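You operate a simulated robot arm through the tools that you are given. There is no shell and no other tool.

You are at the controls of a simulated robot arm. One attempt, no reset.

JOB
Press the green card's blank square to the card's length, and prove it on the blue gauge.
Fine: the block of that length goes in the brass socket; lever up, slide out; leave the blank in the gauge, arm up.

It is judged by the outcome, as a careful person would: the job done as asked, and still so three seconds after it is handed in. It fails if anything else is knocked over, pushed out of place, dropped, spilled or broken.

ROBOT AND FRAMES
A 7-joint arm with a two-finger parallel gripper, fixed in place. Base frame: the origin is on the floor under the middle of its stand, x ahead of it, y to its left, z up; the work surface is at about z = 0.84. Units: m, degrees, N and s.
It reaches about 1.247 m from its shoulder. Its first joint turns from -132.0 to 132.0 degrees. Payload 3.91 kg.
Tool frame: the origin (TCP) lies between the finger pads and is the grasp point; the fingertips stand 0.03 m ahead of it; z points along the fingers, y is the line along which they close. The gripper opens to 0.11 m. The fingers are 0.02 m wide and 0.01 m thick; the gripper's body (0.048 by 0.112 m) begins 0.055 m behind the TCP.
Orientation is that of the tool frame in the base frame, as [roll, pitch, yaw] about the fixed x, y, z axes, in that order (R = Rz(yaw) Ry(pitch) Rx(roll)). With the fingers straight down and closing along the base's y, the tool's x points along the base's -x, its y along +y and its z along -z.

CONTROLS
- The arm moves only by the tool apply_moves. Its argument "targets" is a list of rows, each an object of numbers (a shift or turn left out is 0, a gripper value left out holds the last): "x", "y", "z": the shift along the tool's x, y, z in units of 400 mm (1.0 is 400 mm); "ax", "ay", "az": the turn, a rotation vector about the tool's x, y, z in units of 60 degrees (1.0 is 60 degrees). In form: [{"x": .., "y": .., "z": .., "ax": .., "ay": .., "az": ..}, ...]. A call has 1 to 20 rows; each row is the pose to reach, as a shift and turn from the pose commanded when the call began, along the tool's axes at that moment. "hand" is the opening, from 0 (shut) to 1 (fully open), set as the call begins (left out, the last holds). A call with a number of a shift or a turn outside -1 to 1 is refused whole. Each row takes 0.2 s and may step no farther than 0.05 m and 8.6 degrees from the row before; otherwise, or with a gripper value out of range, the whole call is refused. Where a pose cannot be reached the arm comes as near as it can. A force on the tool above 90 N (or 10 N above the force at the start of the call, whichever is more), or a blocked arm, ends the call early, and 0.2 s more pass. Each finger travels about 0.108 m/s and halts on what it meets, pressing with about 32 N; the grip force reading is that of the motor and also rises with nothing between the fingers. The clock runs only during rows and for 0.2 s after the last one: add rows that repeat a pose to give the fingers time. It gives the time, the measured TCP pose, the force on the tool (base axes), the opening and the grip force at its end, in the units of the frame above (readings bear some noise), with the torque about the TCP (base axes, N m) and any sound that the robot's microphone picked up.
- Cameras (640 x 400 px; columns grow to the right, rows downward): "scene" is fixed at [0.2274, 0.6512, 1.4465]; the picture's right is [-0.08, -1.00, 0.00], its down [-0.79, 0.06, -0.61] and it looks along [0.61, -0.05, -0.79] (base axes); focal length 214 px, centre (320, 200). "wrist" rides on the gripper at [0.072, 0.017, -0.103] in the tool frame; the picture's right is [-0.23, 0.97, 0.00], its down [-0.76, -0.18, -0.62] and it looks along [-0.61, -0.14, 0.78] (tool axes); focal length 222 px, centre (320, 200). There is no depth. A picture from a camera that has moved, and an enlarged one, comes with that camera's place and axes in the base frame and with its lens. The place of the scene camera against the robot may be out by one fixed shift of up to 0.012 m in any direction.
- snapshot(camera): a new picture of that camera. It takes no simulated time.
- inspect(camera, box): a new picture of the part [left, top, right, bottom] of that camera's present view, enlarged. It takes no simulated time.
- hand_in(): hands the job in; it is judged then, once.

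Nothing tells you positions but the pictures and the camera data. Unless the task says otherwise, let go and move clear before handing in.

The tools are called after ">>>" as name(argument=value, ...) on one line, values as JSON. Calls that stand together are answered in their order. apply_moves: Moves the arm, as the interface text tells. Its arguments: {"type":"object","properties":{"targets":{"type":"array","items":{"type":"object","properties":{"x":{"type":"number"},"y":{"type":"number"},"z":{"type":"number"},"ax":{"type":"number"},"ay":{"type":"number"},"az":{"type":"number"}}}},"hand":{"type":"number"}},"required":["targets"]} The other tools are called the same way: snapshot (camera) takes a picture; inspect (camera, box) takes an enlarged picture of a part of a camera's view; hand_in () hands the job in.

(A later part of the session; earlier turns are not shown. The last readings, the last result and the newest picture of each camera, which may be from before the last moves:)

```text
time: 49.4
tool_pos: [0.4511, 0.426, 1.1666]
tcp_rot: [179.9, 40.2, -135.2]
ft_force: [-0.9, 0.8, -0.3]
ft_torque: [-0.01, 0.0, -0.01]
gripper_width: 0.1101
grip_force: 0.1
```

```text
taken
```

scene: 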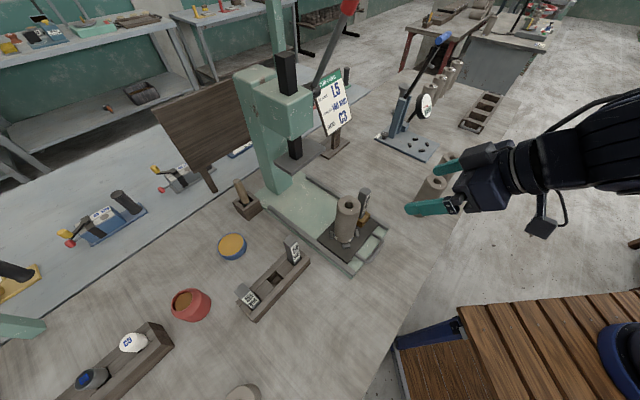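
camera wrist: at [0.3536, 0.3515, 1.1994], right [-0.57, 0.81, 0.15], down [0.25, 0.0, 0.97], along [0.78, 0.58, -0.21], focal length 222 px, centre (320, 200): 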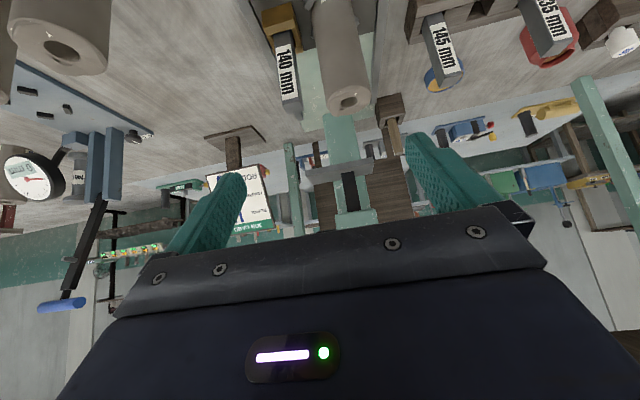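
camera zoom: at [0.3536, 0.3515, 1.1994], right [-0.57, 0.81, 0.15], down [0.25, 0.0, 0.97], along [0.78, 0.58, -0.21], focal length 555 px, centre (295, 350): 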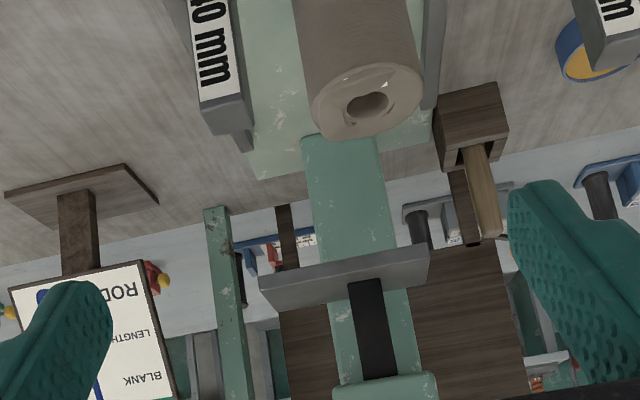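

Ram plate bottom is ≈1.044, blank top ≈1.03, so it clears. Lever pivots near (p 0.99, z 1.18) with its red grip up at the front. Now a closer look at the slide handle.

>>> apply_moves(targets=[{"x": 0.045, "y": 0.007, "z": 0.041, "ay": 0.111}, {"x": 0.091, "y": 0.015, "z": 0.082, "ay": 0.222}, {"x": 0.137, "y": 0.022, "z": 0.123, "ay": 0.333}, {"x": 0.182, "y": 0.029, "z": 0.165, "ay": 0.444}, {"x": 0.228, "y": 0.037, "z": 0.206, "ay": 0.555}, {"x": 0.273, "y": 0.044, "z": 0.247, "ay": 0.667}, {"x": 0.273, "y": 0.044, "z": 0.247, "ay": 0.667}], hand=0)

>>> snapshot(camera="wrist")

>>> inspect(camera="wrist", box=[230, 60, 430, 200])

>>> inspect(camera="scene", box=[330, 210, 400, 280])

```text
time: 51.0
tool_pos: [0.4224, 0.4244, 1.0216]
tcp_rot: [180.0, 0.0, -135.0]
ft_force: [0.1, 0.2, 0.6]
ft_torque: [0.02, 0.0, -0.01]
gripper_width: 0.0
grip_force: 31.8
```

```text
taken
camera wrist: at [0.3612, 0.3844, 1.125], right [-0.53, 0.85, 0.0], down [0.66, 0.41, 0.62], along [0.53, 0.33, -0.78], focal length 222 px, centre (320, 200)
```

wrist: 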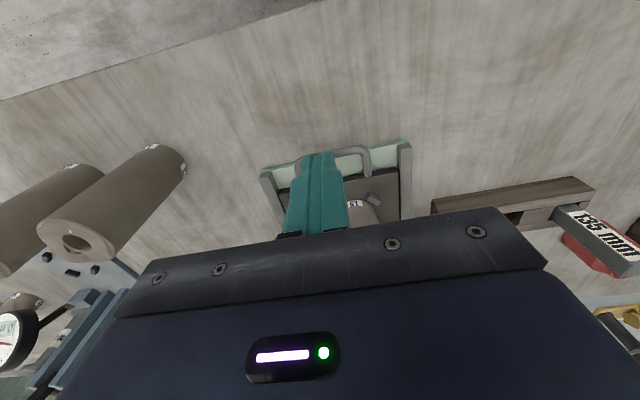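

```text
2.86 times, centred on (330, 130) of wrist
camera zoom: at [0.3612, 0.3844, 1.125], right [-0.53, 0.85, 0.0], down [0.66, 0.41, 0.62], along [0.53, 0.33, -0.78], focal length 635 px, centre (291, 400)
```

zoom: 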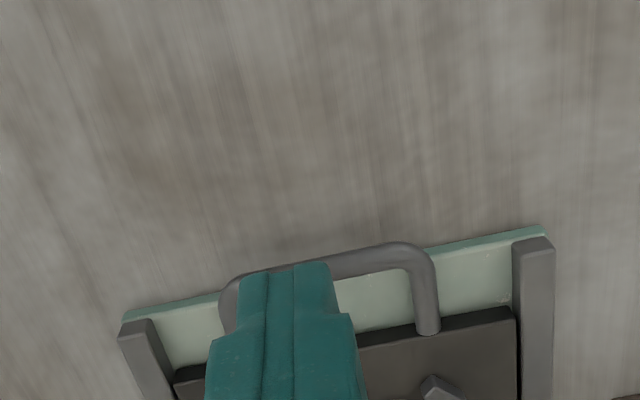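

```text
5.71 times, centred on (365, 245) of scene
camera zoom: at [0.2274, 0.6512, 1.4465], right [-0.08, -1.0, 0.0], down [-0.79, 0.06, -0.61], along [0.61, -0.05, -0.79], focal length 1226 px, centre (63, -57)
```

zoom: 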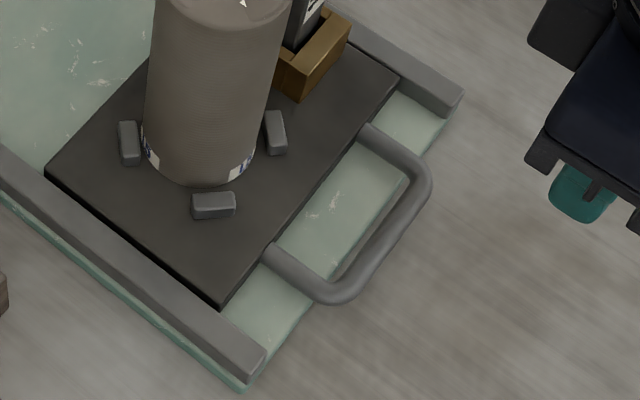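

The handle bar is at p≈0.656, z≈0.87. I'll lower the closed fingers just in front of it.

>>> apply_moves(targets=[{"z": 0.1}, {"z": 0.2}, {"z": 0.28}, {"z": 0.329}, {"z": 0.329}])

>>> snapshot(camera="wrist")

>>> inspect(camera="scene", box=[330, 200, 420, 290])

```text
time: 52.2
tool_pos: [0.4245, 0.4244, 0.8898]
tcp_rot: [180.0, 0.0, -135.1]
ft_force: [-0.1, 0.4, -0.8]
ft_torque: [0.01, 0.03, 0.01]
gripper_width: 0.0001
grip_force: 31.8
```

```text
taken
camera wrist: at [0.3619, 0.3847, 0.9936], right [-0.53, 0.85, 0.0], down [0.66, 0.41, 0.62], along [0.53, 0.33, -0.78], focal length 222 px, centre (320, 200)
```

wrist: 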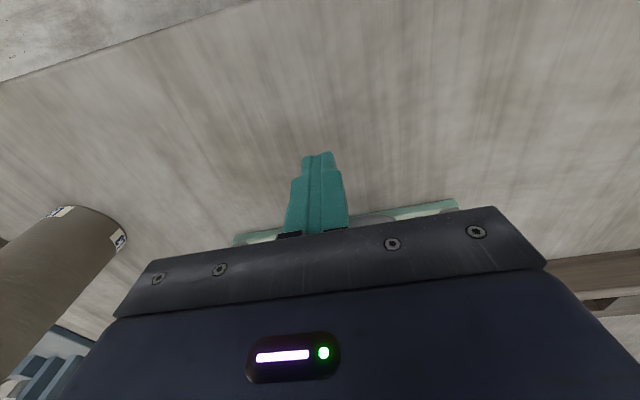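

```text
4.44 times, centred on (375, 245) of scene
camera zoom: at [0.2274, 0.6512, 1.4465], right [-0.08, -1.0, 0.0], down [-0.79, 0.06, -0.61], along [0.61, -0.05, -0.79], focal length 953 px, centre (76, 0)
```

zoom: 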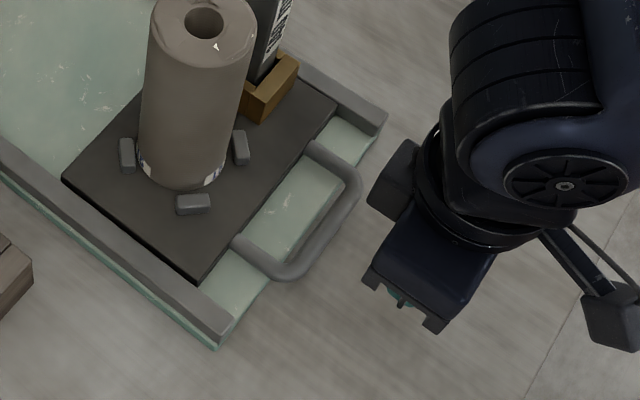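

Positioned in front of the handle. Approaching contact, then pushing slowly.

>>> apply_moves(targets=[{"x": -0.025}, {"x": -0.05}, {"x": -0.07}, {"x": -0.085}, {"x": -0.095}, {"x": -0.105}])

>>> inspect(camera="scene", box=[330, 200, 420, 290])

```text
time: 53.6
tool_pos: [0.4527, 0.4542, 0.8898]
tcp_rot: [180.0, -0.1, -134.9]
ft_force: [-0.5, 0.1, 0.8]
ft_torque: [0.03, 0.02, 0.03]
gripper_width: 0.0
grip_force: 32.4
```

```text
4.44 times, centred on (375, 245) of scene
camera zoom: at [0.2274, 0.6512, 1.4465], right [-0.08, -1.0, 0.0], down [-0.79, 0.06, -0.61], along [0.61, -0.05, -0.79], focal length 953 px, centre (76, 0)
```

zoom: 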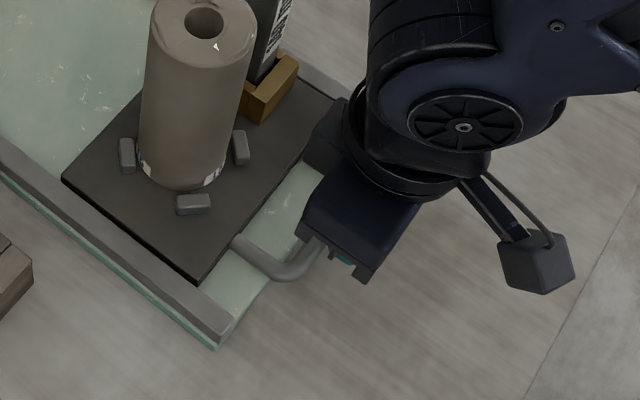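

No contact yet (0 N). Now pushing the slide in slowly.

>>> apply_moves(targets=[{"x": -0.008}, {"x": -0.02}, {"x": -0.035}, {"x": -0.055}, {"x": -0.075}, {"x": -0.1}, {"x": -0.125}, {"x": -0.15}, {"x": -0.17}, {"x": -0.185}, {"x": -0.195}, {"x": -0.2}])

>>> snapshot(camera="scene")

```text
time: 56.2
tool_pos: [0.5114, 0.5117, 0.8891]
tcp_rot: [180.0, -0.1, -134.9]
ft_force: [-0.9, -0.3, 0.6]
ft_torque: [0.01, 0.02, -0.02]
gripper_width: 0.0002
grip_force: 31.5
```

```text
taken
```

scene: 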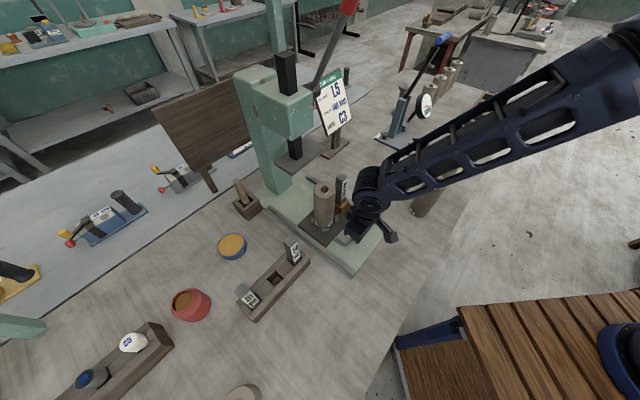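

The slide glides with almost no resistance and the blank stays upright. Continuing toward the home stop.

>>> apply_moves(targets=[{"x": -0.01}, {"x": -0.025}, {"x": -0.045}, {"x": -0.065}, {"x": -0.085}, {"x": -0.105}, {"x": -0.125}, {"x": -0.14}, {"x": -0.15}, {"x": -0.155}])

>>> snapshot(camera="scene")

>>> inspect(camera="scene", box=[240, 80, 400, 260])

```text
time: 58.4
tool_pos: [0.5539, 0.554, 0.8888]
tcp_rot: [-180.0, -0.1, -135.1]
ft_force: [0.5, -0.8, 0.2]
ft_torque: [-0.03, 0.06, 0.0]
gripper_width: 0.0001
grip_force: 31.6
```

```text
taken
```

scene: 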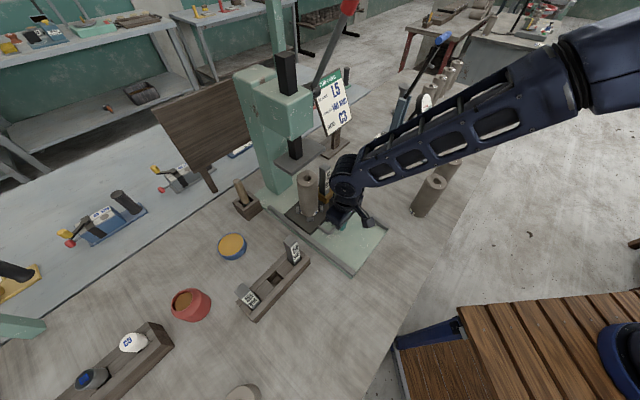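

```text
2.22 times, centred on (320, 170) of scene
camera zoom: at [0.2274, 0.6512, 1.4465], right [-0.08, -1.0, 0.0], down [-0.79, 0.06, -0.61], along [0.61, -0.05, -0.79], focal length 477 px, centre (320, 267)
```

zoom: 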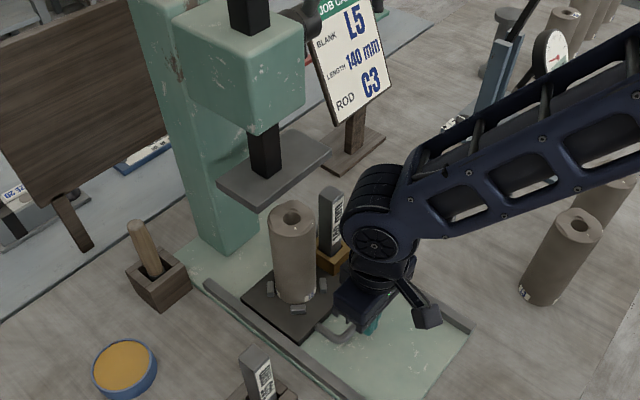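

Blank is about to pass under the ram plate. Continuing in small increments with checks.

>>> apply_moves(targets=[{"x": -0.01}, {"x": -0.025}, {"x": -0.04}, {"x": -0.055}, {"x": -0.07}, {"x": -0.08}])

>>> inspect(camera="scene", box=[240, 80, 400, 260])

```text
time: 59.8
tool_pos: [0.579, 0.578, 0.8881]
tcp_rot: [-180.0, 0.0, -134.9]
ft_force: [-1.1, 0.2, 0.0]
ft_torque: [0.02, 0.03, 0.01]
gripper_width: 0.0
grip_force: 31.8
```

```text
2.22 times, centred on (320, 170) of scene
camera zoom: at [0.2274, 0.6512, 1.4465], right [-0.08, -1.0, 0.0], down [-0.79, 0.06, -0.61], along [0.61, -0.05, -0.79], focal length 477 px, centre (320, 267)
```

zoom: 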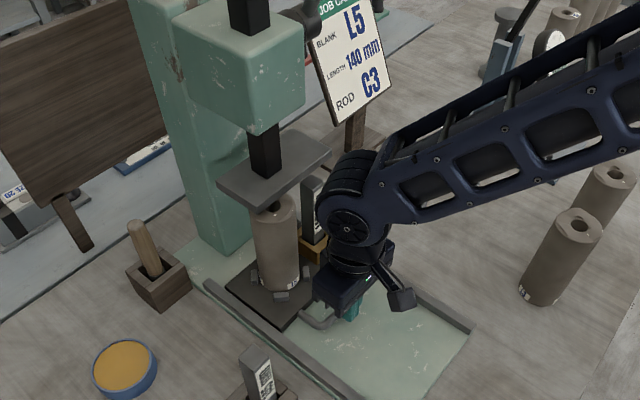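

Half under the plate now. To keep my wrist joint well clear of the press head, I'll back off slightly, tilt the hand back 15°, and continue pushing.

>>> apply_moves(targets=[{"x": 0.03, "ay": -0.125}, {"x": 0.04, "ay": -0.25}, {"x": 0.03, "ay": -0.25}, {"x": 0.015, "ay": -0.25}, {"x": 0.0, "ay": -0.25}, {"x": -0.015, "ay": -0.25}, {"x": -0.03, "ay": -0.25}])

>>> inspect(camera="scene", box=[240, 80, 400, 260])

```text
time: 61.4
tool_pos: [0.586, 0.5857, 0.8897]
tcp_rot: [180.0, 15.1, -135.1]
ft_force: [0.5, -0.4, -0.7]
ft_torque: [-0.02, -0.01, 0.0]
gripper_width: 0.0
grip_force: 32.2
```

```text
2.22 times, centred on (320, 170) of scene
camera zoom: at [0.2274, 0.6512, 1.4465], right [-0.08, -1.0, 0.0], down [-0.79, 0.06, -0.61], along [0.61, -0.05, -0.79], focal length 477 px, centre (320, 267)
```

zoom: 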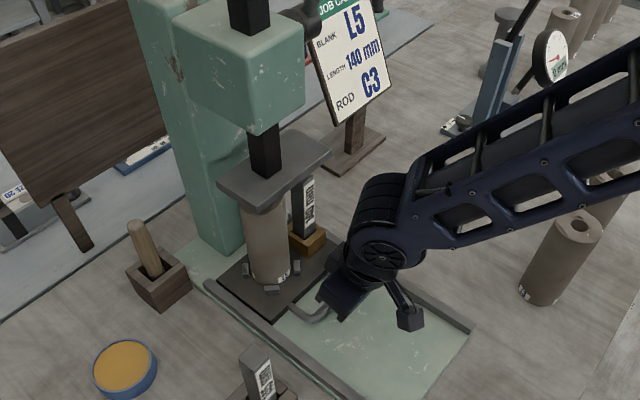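

Good clearance now. Continuing in ~1 cm pushes until the stop.

>>> apply_moves(targets=[{"x": -0.012, "z": 0.003}, {"x": -0.024, "z": 0.006}, {"x": -0.036, "z": 0.01}])

>>> inspect(camera="scene", box=[240, 80, 400, 260])

```text
time: 62.4
tool_pos: [0.5907, 0.592, 0.8843]
tcp_rot: [-179.8, 14.0, -134.9]
ft_force: [-8.7, -7.8, 0.7]
ft_torque: [-0.25, 0.1, 0.01]
gripper_width: 0.0
grip_force: 32.0
stopped in row 3: the force on the tool passed its limit at 92 N (the readings are from after the stop); the commanded pose is now the measured one
```

```text
2.22 times, centred on (320, 170) of scene
camera zoom: at [0.2274, 0.6512, 1.4465], right [-0.08, -1.0, 0.0], down [-0.79, 0.06, -0.61], along [0.61, -0.05, -0.79], focal length 477 px, centre (320, 267)
```

zoom: 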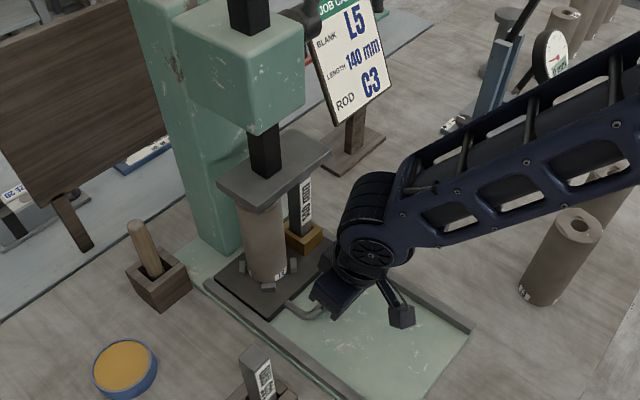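

It hit a firm stop after ~0.20 m of travel — the slide's home. Let me check the blank and block under the plate before backing off.

>>> inspect(camera="scene", box=[270, 120, 350, 220])

>>> apply_moves(targets=[{"x": 0.03}, {"x": 0.07}, {"x": 0.12}, {"x": 0.2}])

>>> inspect(camera="scene", box=[270, 120, 350, 220])

>>> snapshot(camera="wrist")

```text
4.00 times, centred on (310, 170) of scene
camera zoom: at [0.2274, 0.6512, 1.4465], right [-0.08, -1.0, 0.0], down [-0.79, 0.06, -0.61], along [0.61, -0.05, -0.79], focal length 858 px, centre (360, 320)
```

zoom: 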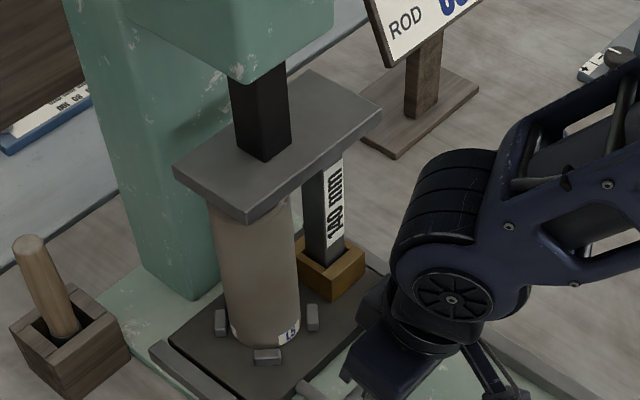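

```text
time: 63.3
tool_pos: [0.5607, 0.5598, 0.883]
tcp_rot: [179.9, 16.1, -135.1]
ft_force: [-2.8, -0.1, 4.6]
ft_torque: [-0.07, 0.06, 0.03]
gripper_width: 0.0
grip_force: 32.4
stopped in row 4: the force on the tool passed its limit at 159 N (the readings are from after the stop); the commanded pose is now the measured one
```

```text
4.00 times, centred on (310, 170) of scene
camera zoom: at [0.2274, 0.6512, 1.4465], right [-0.08, -1.0, 0.0], down [-0.79, 0.06, -0.61], along [0.61, -0.05, -0.79], focal length 858 px, centre (360, 320)
```

zoom: 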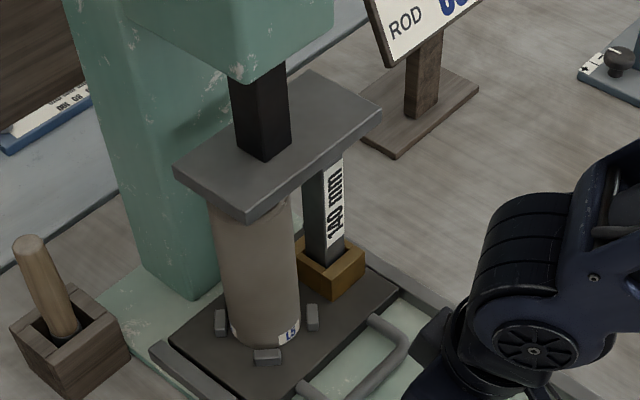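

```text
taken
camera wrist: at [0.4798, 0.5017, 0.9637], right [-0.53, 0.84, 0.07], down [0.52, 0.27, 0.81], along [0.67, 0.47, -0.58], focal length 222 px, centre (320, 200)
```

wrist: 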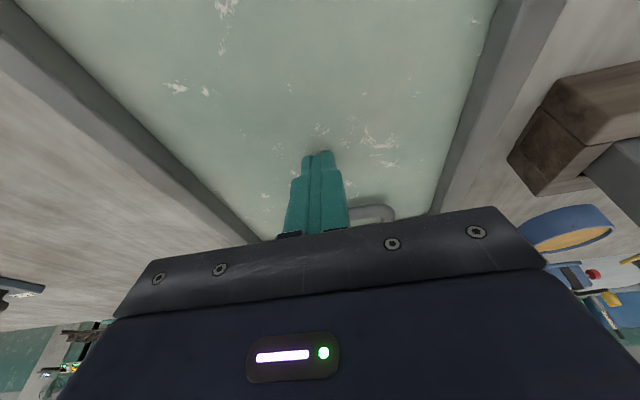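

A slip of mine: with the tilt, backing along tool-x also moved down, and the fingertip touched the press base (stopped, nothing displaced). I'll go straight up/back and level the hand.

>>> apply_moves(targets=[{"x": 0.0114, "z": -0.0955}, {"x": 0.0227, "z": -0.191}, {"x": 0.0341, "z": -0.2865, "ay": 0.05}, {"x": 0.0454, "z": -0.382, "ay": 0.1}, {"x": 0.0568, "z": -0.4775, "ay": 0.15}, {"x": 0.0681, "z": -0.573, "ay": 0.2}, {"x": 0.0795, "z": -0.6685, "ay": 0.265}, {"x": 0.0795, "z": -0.6685, "ay": 0.265}])

>>> snapshot(camera="scene")

>>> inspect(camera="scene", box=[250, 0, 390, 130])

>>> inspect(camera="scene", box=[260, 130, 400, 280])

```text
time: 65.1
tool_pos: [0.4853, 0.4856, 1.131]
tcp_rot: [179.9, 0.1, -135.1]
ft_force: [0.6, -0.1, 0.1]
ft_torque: [-0.02, -0.01, 0.0]
gripper_width: 0.0002
grip_force: 32.5
```

```text
taken
```

scene: 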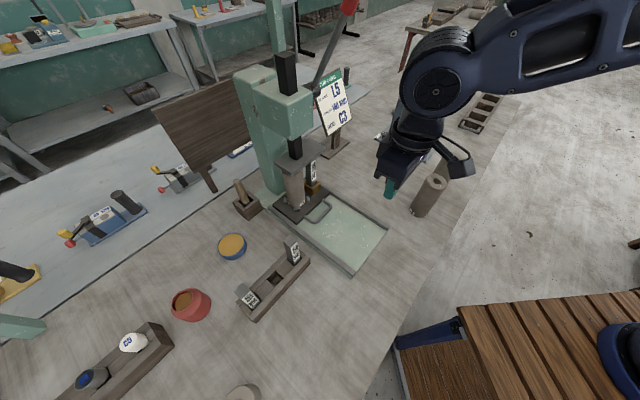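

```text
3.08 times, centred on (320, 65) of scene
camera zoom: at [0.2274, 0.6512, 1.4465], right [-0.08, -1.0, 0.0], down [-0.79, 0.06, -0.61], along [0.61, -0.05, -0.79], focal length 660 px, centre (320, 615)
```

zoom: 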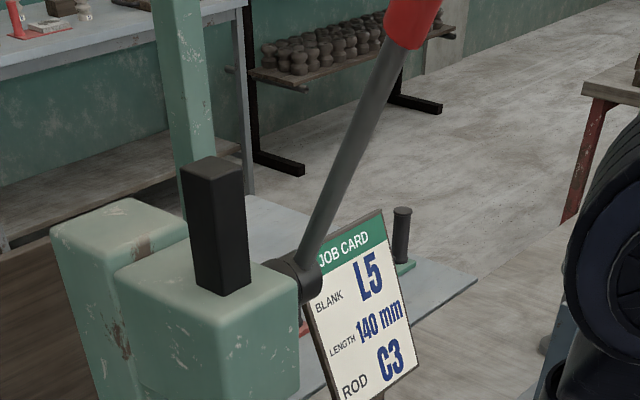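

```text
2.67 times, centred on (330, 205) of scene
camera zoom: at [0.2274, 0.6512, 1.4465], right [-0.08, -1.0, 0.0], down [-0.79, 0.06, -0.61], along [0.61, -0.05, -0.79], focal length 572 px, centre (293, 187)
```

zoom: 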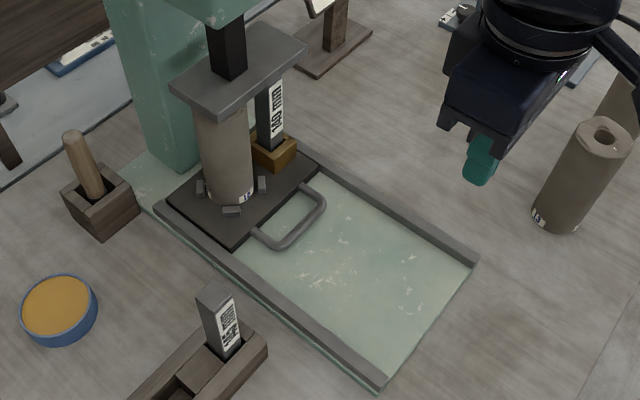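

The slide is home with the blank and block under the ram plate. Next, the lever: I'll raise and tilt the hand toward horizontal to view and approach the red grip from the front.

>>> apply_moves(targets=[{"x": 0.0275, "y": -0.045, "z": -0.071, "ay": -0.125}, {"x": 0.055, "y": -0.089, "z": -0.142, "ay": -0.25}, {"x": 0.0825, "y": -0.134, "z": -0.2125, "ay": -0.375}, {"x": 0.11, "y": -0.178, "z": -0.283, "ay": -0.5}, {"x": 0.1375, "y": -0.223, "z": -0.354, "ay": -0.625}, {"x": 0.165, "y": -0.2675, "z": -0.425, "ay": -0.75}, {"x": 0.165, "y": -0.2675, "z": -0.425, "ay": -0.75}], hand=0.8)

>>> snapshot(camera="wrist")

>>> snapshot(camera="scene")

```text
time: 66.7
tool_pos: [0.5161, 0.3643, 1.301]
tcp_rot: [179.7, 45.2, -135.3]
ft_force: [0.3, 0.5, 0.3]
ft_torque: [0.01, -0.01, 0.03]
gripper_width: 0.0881
grip_force: 0.0
```

```text
taken
camera wrist: at [0.417, 0.2868, 1.3238], right [-0.57, 0.8, 0.16], down [0.19, -0.06, 0.98], along [0.8, 0.59, -0.12], focal length 222 px, centre (320, 200)
```

wrist: 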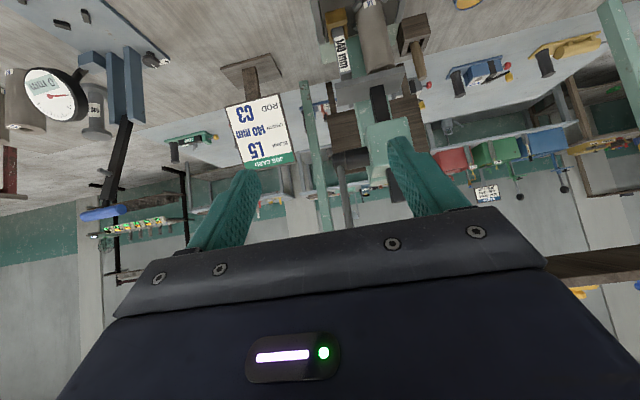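

```text
taken
```

scene: 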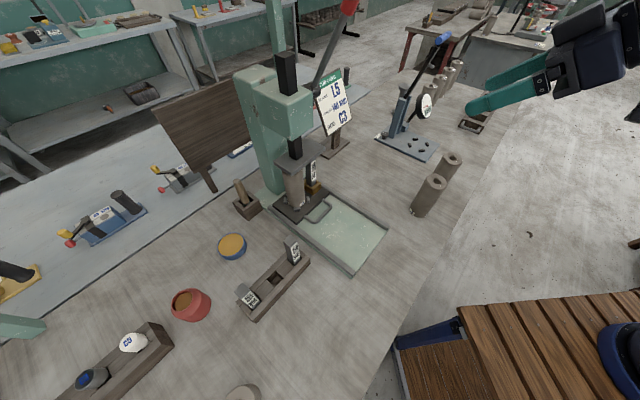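

Continuing to bring the hand horizontal, facing the lever.

>>> apply_moves(targets=[{"x": -0.041, "z": 0.006, "ay": -0.125}, {"x": -0.0825, "z": 0.012, "ay": -0.25}, {"x": -0.124, "z": 0.018, "ay": -0.375}, {"x": -0.165, "z": 0.024, "ay": -0.5}, {"x": -0.206, "z": 0.03, "ay": -0.625}, {"x": -0.2475, "z": 0.036, "ay": -0.75}, {"x": -0.2475, "z": 0.036, "ay": -0.75}])

>>> snapshot(camera="wrist")

>>> snapshot(camera="scene")

```text
time: 68.3
tool_pos: [0.5719, 0.4176, 1.3625]
tcp_rot: [34.3, 89.7, 79.0]
ft_force: [0.2, 0.3, -1.0]
ft_torque: [-0.02, 0.01, -0.03]
gripper_width: 0.0878
grip_force: 0.1
```

```text
taken
camera wrist: at [0.4877, 0.3569, 1.2911], right [-0.69, 0.69, 0.23], down [-0.32, -0.57, 0.76], along [0.65, 0.45, 0.61], focal length 222 px, centre (320, 200)
```

wrist: 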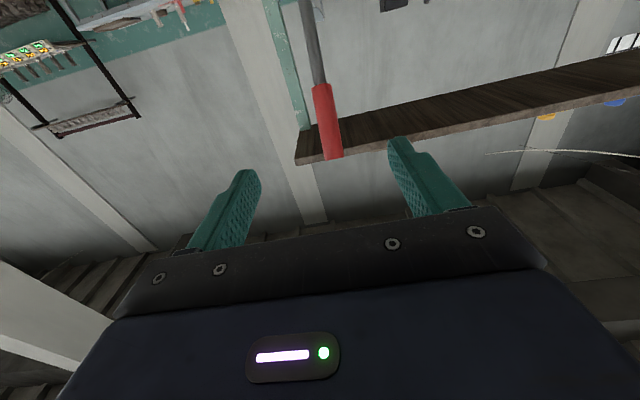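

```text
taken
```

scene: 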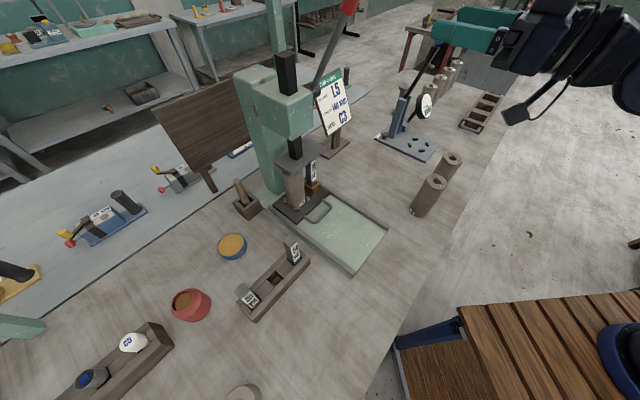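

The red grip is right in front: end at (p 0.862, z 1.43), start at (p 0.895, z 1.35), q≈−0.106. Moving in so the fingers straddle it.

>>> apply_moves(targets=[{"x": -0.03, "y": 0.002, "z": 0.1}, {"x": -0.06, "y": 0.004, "z": 0.2}, {"x": -0.09, "y": 0.006, "z": 0.29}, {"x": -0.114, "y": 0.0075, "z": 0.37}, {"x": -0.114, "y": 0.0075, "z": 0.4275}, {"x": -0.114, "y": 0.0075, "z": 0.4275}])

>>> snapshot(camera="wrist")

>>> snapshot(camera="scene")

```text
time: 69.7
tool_pos: [0.69, 0.5431, 1.4112]
tcp_rot: [47.6, 89.7, 92.4]
ft_force: [-1.4, -0.8, 0.3]
ft_torque: [-0.05, 0.02, 0.03]
gripper_width: 0.0879
grip_force: 0.0
```

```text
taken
camera wrist: at [0.6061, 0.4804, 1.3392], right [-0.69, 0.69, 0.23], down [-0.32, -0.57, 0.76], along [0.65, 0.45, 0.61], focal length 222 px, centre (320, 200)
```

wrist: 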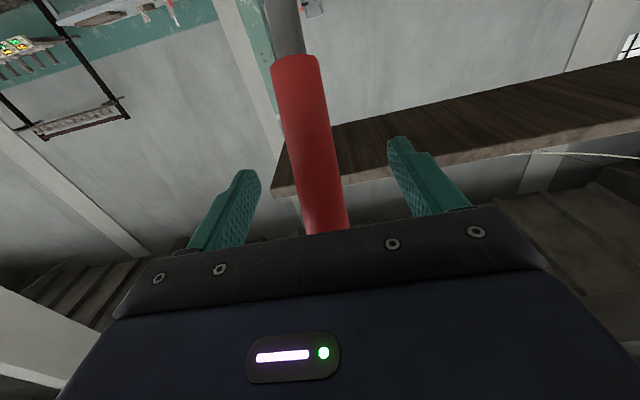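

```text
taken
```

scene: 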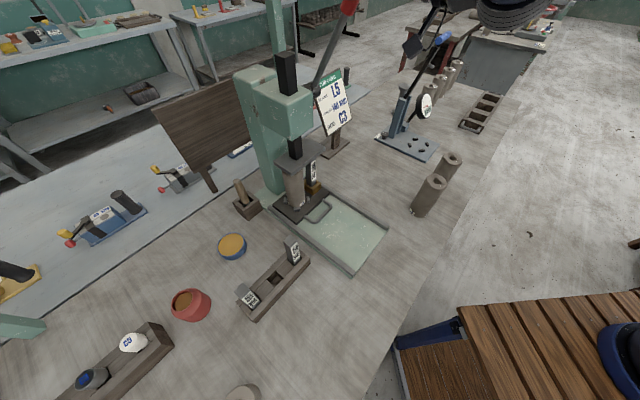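

The red handle lies between the fingers at the TCP. Closing on it.

>>> apply_moves(targets=[{"y": -0.004}, {"y": -0.004}, {"y": -0.004}, {"y": -0.004}], hand=0)

>>> snapshot(camera="wrist")

```text
time: 70.7
tool_pos: [0.6911, 0.542, 1.41]
tcp_rot: [43.1, 89.9, 88.1]
ft_force: [-8.6, 11.3, -1.3]
ft_torque: [0.23, -0.36, 0.1]
gripper_width: 0.0257
grip_force: 44.9
```

```text
taken
camera wrist: at [0.6065, 0.4802, 1.3379], right [-0.69, 0.69, 0.23], down [-0.32, -0.57, 0.76], along [0.65, 0.45, 0.61], focal length 222 px, centre (320, 200)
```

wrist: 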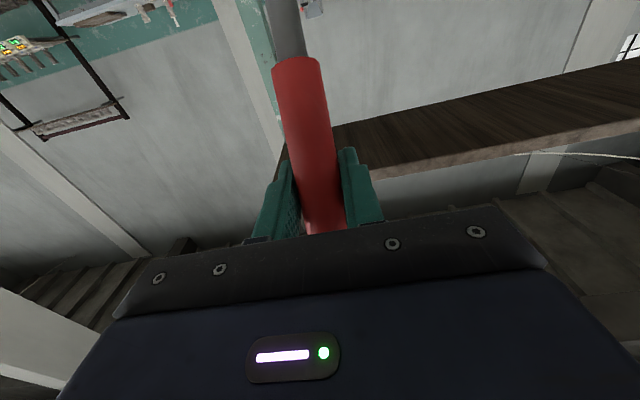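

Gripped (25.7 mm). A slight sideways preload — I'll relax it and start swinging the lever along its arc a little to feel the resistance.

>>> apply_moves(targets=[{"y": 0.004}, {"y": 0.005, "z": -0.014, "x": 0.006}, {"y": 0.005, "z": -0.0288, "x": 0.013}, {"y": 0.005, "z": -0.042, "x": 0.02}, {"y": 0.005, "z": -0.0558, "x": 0.0273}])

>>> inspect(camera="scene", box=[250, 0, 390, 220])

>>> snapshot(camera="wrist")

```text
time: 71.9
tool_pos: [0.6756, 0.5259, 1.3966]
tcp_rot: [45.3, 89.8, 90.2]
ft_force: [0.7, 3.3, 5.3]
ft_torque: [0.93, -1.04, -0.02]
gripper_width: 0.0261
grip_force: 45.1
```

```text
1.82 times, centred on (320, 110) of scene
camera zoom: at [0.2274, 0.6512, 1.4465], right [-0.08, -1.0, 0.0], down [-0.79, 0.06, -0.61], along [0.61, -0.05, -0.79], focal length 390 px, centre (320, 364)
```

zoom: 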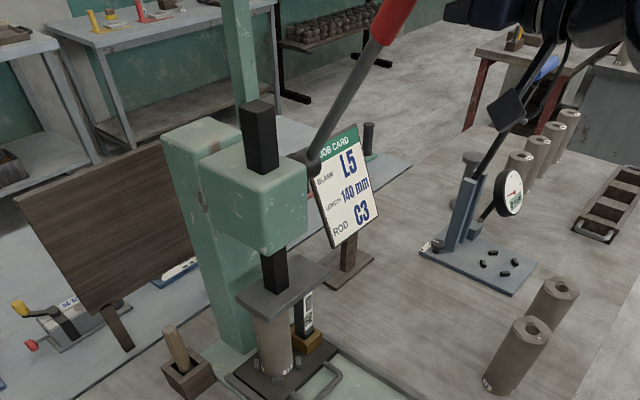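

```text
taken
camera wrist: at [0.5912, 0.4653, 1.3248], right [-0.69, 0.69, 0.23], down [-0.32, -0.57, 0.76], along [0.65, 0.45, 0.61], focal length 222 px, centre (320, 200)
```

wrist: 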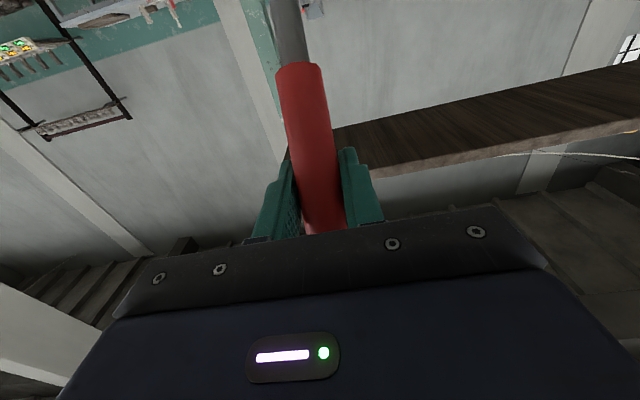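

The lever swings freely with a few newtons. Continuing along the arc, rotating the hand a bit downward as it goes.

>>> apply_moves(targets=[{"z": -0.0315, "x": 0.019, "ay": 0.04}, {"z": -0.0645, "x": 0.0423, "ay": 0.08}, {"z": -0.096, "x": 0.0675, "ay": 0.12}, {"z": -0.1255, "x": 0.095, "ay": 0.16}])

>>> inspect(camera="scene", box=[250, 0, 390, 220])

>>> snapshot(camera="wrist")

```text
time: 72.9
tool_pos: [0.6385, 0.4928, 1.3582]
tcp_rot: [179.2, 80.5, -135.7]
ft_force: [6.9, 5.2, -0.5]
ft_torque: [0.99, -0.96, 0.01]
gripper_width: 0.0252
grip_force: 45.2
```

```text
1.82 times, centred on (320, 110) of scene
camera zoom: at [0.2274, 0.6512, 1.4465], right [-0.08, -1.0, 0.0], down [-0.79, 0.06, -0.61], along [0.61, -0.05, -0.79], focal length 390 px, centre (320, 364)
```

zoom: 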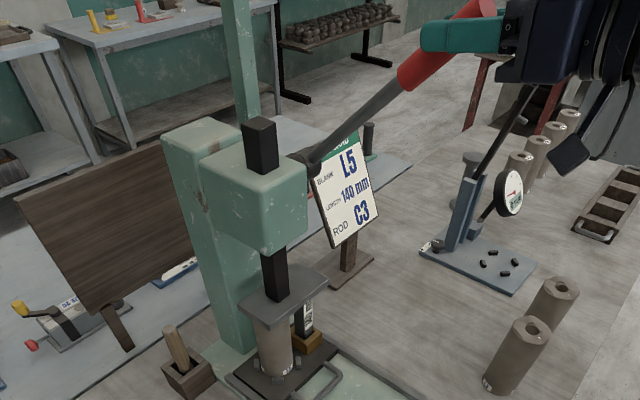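

```text
taken
camera wrist: at [0.5485, 0.4225, 1.3041], right [-0.66, 0.72, 0.23], down [-0.22, -0.47, 0.85], along [0.72, 0.51, 0.47], focal length 222 px, centre (320, 200)
```

wrist: 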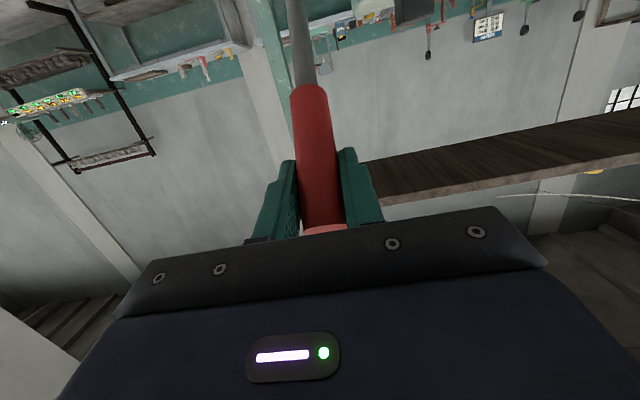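

Still smooth (≈8 N). The ram is coming down. Continuing.

>>> apply_moves(targets=[{"z": -0.0238, "x": 0.0328, "ay": 0.06}, {"z": -0.0435, "x": 0.0683, "ay": 0.12}, {"z": -0.061, "x": 0.1048, "ay": 0.18}, {"z": -0.0755, "x": 0.1425, "ay": 0.24}])

>>> inspect(camera="scene", box=[250, 0, 390, 220])

>>> snapshot(camera="wrist")

```text
time: 73.9
tool_pos: [0.6126, 0.4635, 1.3062]
tcp_rot: [179.7, 65.9, -135.4]
ft_force: [-0.1, -0.1, -0.6]
ft_torque: [0.0, -0.02, 0.02]
gripper_width: 0.0
grip_force: 38.2
```

```text
1.82 times, centred on (320, 110) of scene
camera zoom: at [0.2274, 0.6512, 1.4465], right [-0.08, -1.0, 0.0], down [-0.79, 0.06, -0.61], along [0.61, -0.05, -0.79], focal length 390 px, centre (320, 364)
```

zoom: 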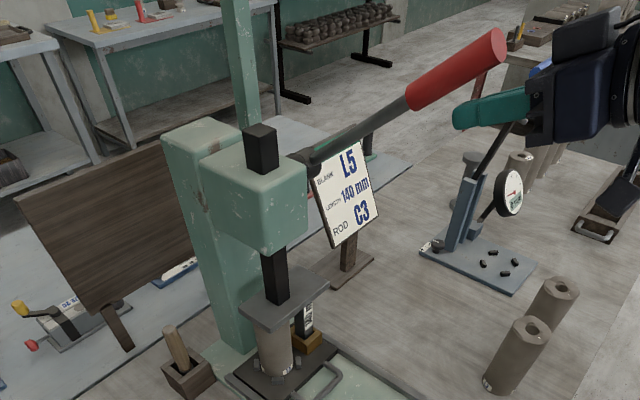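

```text
taken
camera wrist: at [0.5137, 0.3876, 1.2825], right [-0.62, 0.75, 0.21], down [-0.06, -0.31, 0.95], along [0.78, 0.58, 0.23], focal length 222 px, centre (320, 200)
```

wrist: 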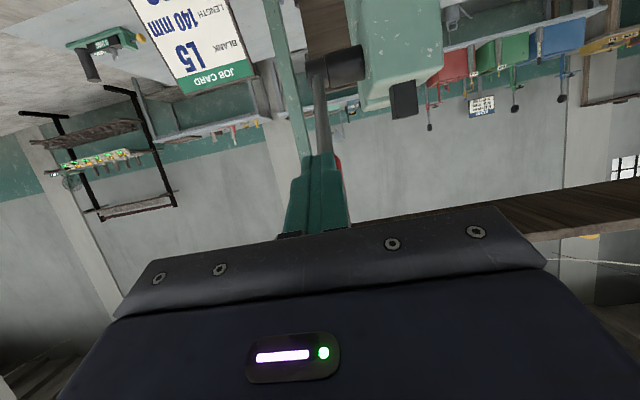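

The grip slipped off as the ram met the blank, but the lever stays where it is. I'll re-approach from the left with the fingers above and below the handle for positive engagement. First back off and re-level.

>>> apply_moves(targets=[{"x": 0.041, "z": -0.0913}, {"x": 0.082, "z": -0.183}, {"x": 0.1224, "z": -0.274, "ay": 0.1}, {"x": 0.1224, "z": -0.274, "ay": 0.2}, {"x": 0.1224, "z": -0.274, "ay": 0.3}])

>>> apply_moves(targets=[{"x": -0.015, "y": 0.057, "z": 0.001, "ay": 0.114}, {"x": -0.03, "y": 0.114, "z": 0.002, "ay": 0.228}, {"x": -0.045, "y": 0.171, "z": 0.002, "ay": 0.342}, {"x": -0.06, "y": 0.228, "z": 0.003, "ay": 0.456}, {"x": -0.076, "y": 0.286, "z": 0.004, "ay": 0.57}, {"x": -0.091, "y": 0.343, "z": 0.005, "ay": 0.684}, {"x": -0.106, "y": 0.4, "z": 0.0055, "ay": 0.798}])

>>> snapshot(camera="wrist")

>>> snapshot(camera="scene")

```text
time: 75.1
tool_pos: [0.5256, 0.3794, 1.3059]
tcp_rot: [179.5, 48.0, -135.2]
ft_force: [4.8, -4.2, -0.3]
ft_torque: [0.21, 0.31, 0.39]
gripper_width: 0.0002
grip_force: 37.3
```

```text
time: 76.7
tool_pos: [0.4355, 0.5131, 1.3374]
tcp_rot: [179.8, 0.1, -135.2]
ft_force: [0.0, -0.1, 0.2]
ft_torque: [0.02, 0.0, 0.02]
gripper_width: 0.0
grip_force: 38.2
```

```text
taken
camera wrist: at [0.3732, 0.4722, 1.4414], right [-0.53, 0.85, 0.0], down [0.67, 0.41, 0.62], along [0.53, 0.33, -0.78], focal length 222 px, centre (320, 200)
```

wrist: 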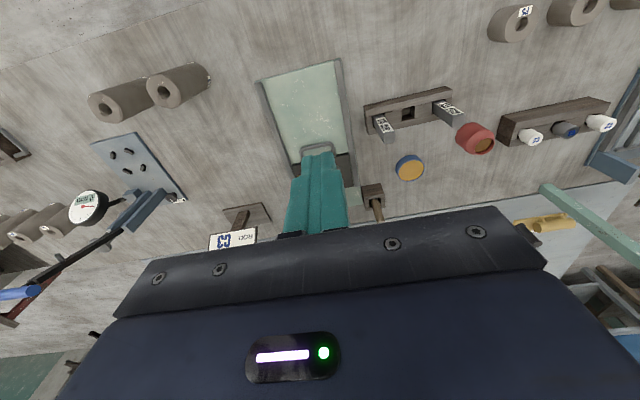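

```text
taken
```

scene: 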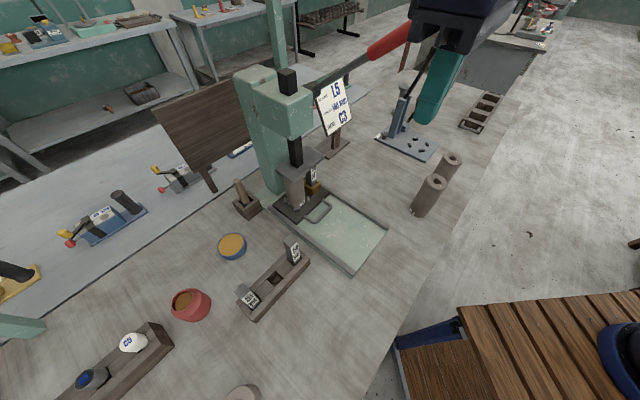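

Now rotating the hand to point sideways (toward −q), keeping the TCP in place.

>>> apply_moves(targets=[{"ax": 0.125}, {"ax": 0.25}, {"ax": 0.375}, {"ax": 0.5}, {"ax": 0.625}, {"ax": 0.75}, {"ax": 0.875}, {"ax": 1.0}])

>>> snapshot(camera="wrist")

>>> snapshot(camera="scene")

```text
time: 78.5
tool_pos: [0.4356, 0.5124, 1.3375]
tcp_rot: [-120.1, 0.4, -135.1]
ft_force: [-0.1, -0.9, 0.2]
ft_torque: [0.04, 0.04, -0.03]
gripper_width: 0.0
grip_force: 38.1
```

```text
taken
camera wrist: at [0.3157, 0.5303, 1.375], right [-0.18, 0.51, -0.84], down [0.22, 0.85, 0.47], along [0.96, -0.1, -0.27], focal length 222 px, centre (320, 200)
```

wrist: 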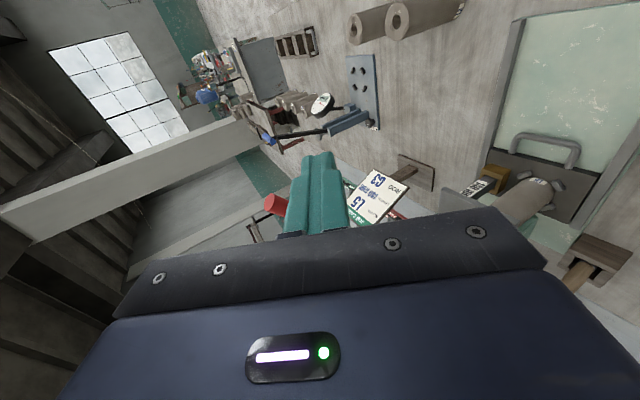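

```text
taken
```

scene: 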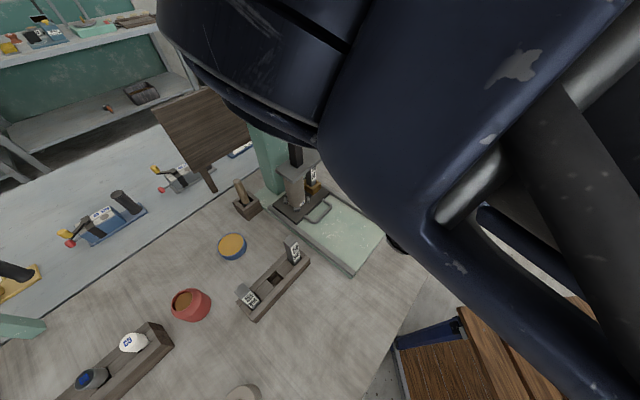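

Works. Completing the 90° turn and looking at the lever from the side.

>>> apply_moves(targets=[{"ax": 0.125}, {"ax": 0.25}, {"ax": 0.375}, {"ax": 0.5}, {"ax": 0.5}], hand=0.6)

>>> snapshot(camera="wrist")

```text
time: 79.7
tool_pos: [0.4346, 0.5145, 1.3368]
tcp_rot: [-90.1, 0.1, -135.1]
ft_force: [0.0, 0.7, -0.6]
ft_torque: [0.01, -0.01, 0.03]
gripper_width: 0.0658
grip_force: 0.1
```

```text
taken
camera wrist: at [0.3116, 0.5352, 1.3206], right [0.16, 0.16, -0.97], down [0.1, 0.98, 0.18], along [0.98, -0.13, 0.14], focal length 222 px, centre (320, 200)
```

wrist: 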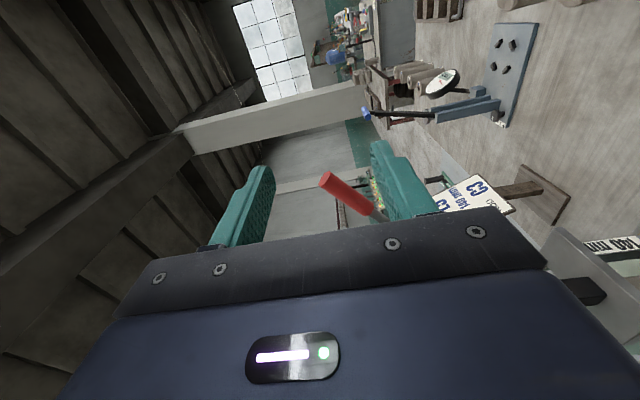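

The handle now lies from (p 0.850, z 1.284) to (p 0.770, z 1.350), i.e. lever at ≈50° from vertical. I'll align the fingers to straddle it (one above, one below) from the left.

>>> apply_moves(targets=[{"x": -0.0525, "y": 0.004, "z": 0.0, "az": -0.11}, {"x": -0.105, "y": 0.0075, "z": 0.0, "az": -0.22}, {"x": -0.1575, "y": 0.011, "z": 0.02, "az": -0.33}, {"x": -0.21, "y": 0.015, "z": 0.05, "az": -0.44}, {"x": -0.2625, "y": 0.019, "z": 0.09, "az": -0.55}, {"x": -0.315, "y": 0.0225, "z": 0.125, "az": -0.66}, {"x": -0.315, "y": 0.0225, "z": 0.125, "az": -0.66}])

>>> snapshot(camera="wrist")

>>> snapshot(camera="scene")

```text
time: 81.3
tool_pos: [0.5589, 0.5656, 1.3285]
tcp_rot: [-90.2, -39.4, -135.1]
ft_force: [-0.6, -0.5, -0.2]
ft_torque: [0.02, 0.0, 0.03]
gripper_width: 0.0662
grip_force: 0.1
```

```text
taken
camera wrist: at [0.4403, 0.5916, 1.3627], right [-0.32, -0.31, -0.9], down [0.06, 0.94, -0.35], along [0.95, -0.16, -0.28], focal length 222 px, centre (320, 200)
```

wrist: 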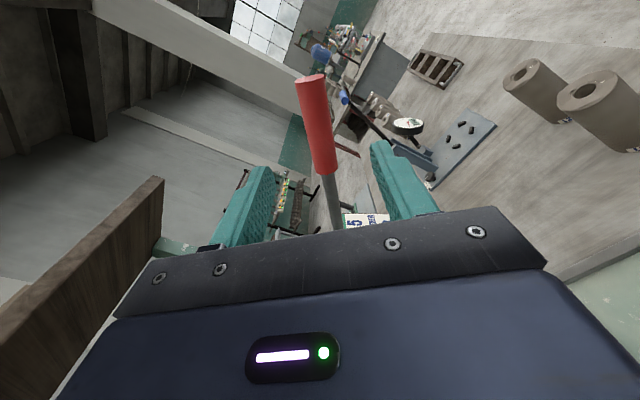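

```text
taken
```

scene: 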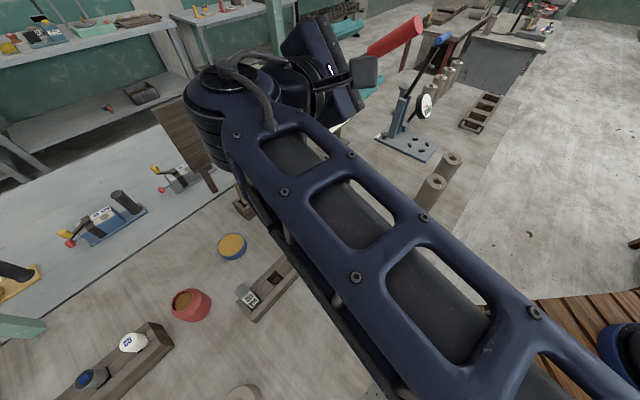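

The handle line passes within ~3 mm of my tool axis. Advancing sideways to straddle it.

>>> apply_moves(targets=[{"z": 0.07}, {"z": 0.14}, {"z": 0.21}, {"z": 0.2625}, {"z": 0.2625}])

>>> snapshot(camera="wrist")

```text
time: 82.5
tool_pos: [0.6348, 0.4907, 1.3277]
tcp_rot: [-90.2, -39.5, -135.1]
ft_force: [0.7, 0.0, -0.3]
ft_torque: [0.0, 0.03, -0.04]
gripper_width: 0.0663
grip_force: 0.0
```

```text
taken
camera wrist: at [0.5158, 0.5167, 1.3614], right [-0.31, -0.31, -0.9], down [0.06, 0.94, -0.34], along [0.95, -0.16, -0.28], focal length 222 px, centre (320, 200)
```

wrist: 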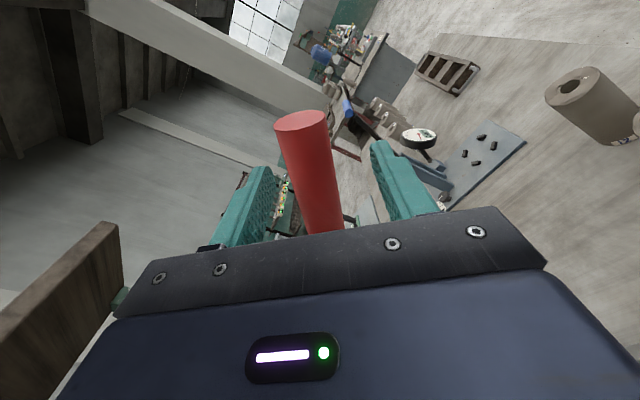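

The handle sits between upper and lower fingers. Closing to grip.

>>> apply_moves(targets=[{"z": 0}, {"z": 0}, {"z": 0}], hand=0)

>>> snapshot(camera="wrist")

```text
time: 83.3
tool_pos: [0.636, 0.4921, 1.3281]
tcp_rot: [-90.2, -39.3, -135.0]
ft_force: [1.8, -0.1, 0.7]
ft_torque: [0.59, -0.69, -0.18]
gripper_width: 0.0268
grip_force: 45.5
```

```text
taken
camera wrist: at [0.5157, 0.5168, 1.3614], right [-0.31, -0.31, -0.9], down [0.06, 0.94, -0.34], along [0.95, -0.16, -0.28], focal length 222 px, centre (320, 200)
```

wrist: 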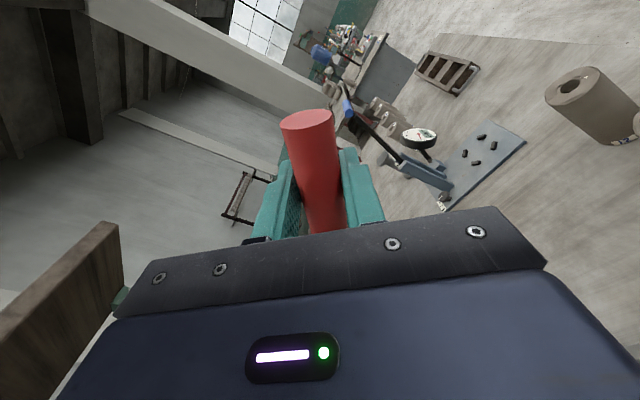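

Solid grip from above and below. Pressing the lever down along its arc in small steps.

>>> apply_moves(targets=[{"x": -0.001, "y": 0.0174, "az": 0.03}, {"x": -0.002, "y": 0.0348, "az": 0.06}, {"x": -0.0046, "y": 0.054, "az": 0.094}, {"x": -0.0073, "y": 0.073, "az": 0.127}])

>>> snapshot(camera="wrist")

>>> snapshot(camera="scene")

```text
time: 83.8
tool_pos: [0.6344, 0.4911, 1.3268]
tcp_rot: [-89.7, -36.9, -134.6]
ft_force: [32.6, 19.4, 15.1]
ft_torque: [0.74, -0.41, 0.72]
gripper_width: 0.0257
grip_force: 45.2
stopped in row 2: the force on the tool passed its limit at 97 N (the readings are from after the stop); the commanded pose is now the measured one
```

```text
taken
camera wrist: at [0.5138, 0.514, 1.357], right [-0.28, -0.29, -0.92], down [0.06, 0.95, -0.32], along [0.96, -0.14, -0.25], focal length 222 px, centre (320, 200)
```

wrist: 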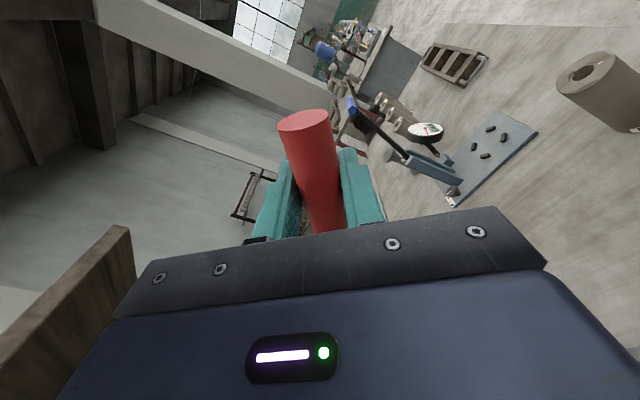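

```text
taken
```

scene: 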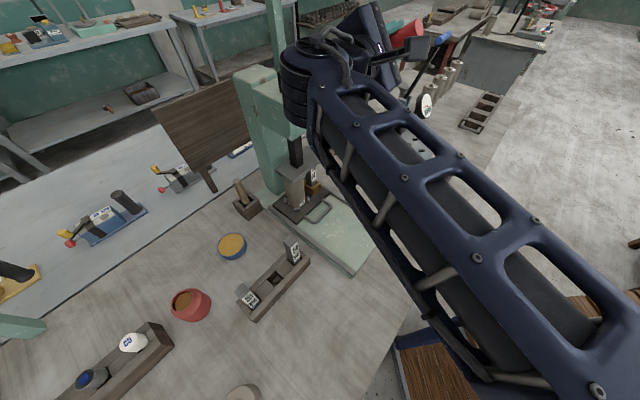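

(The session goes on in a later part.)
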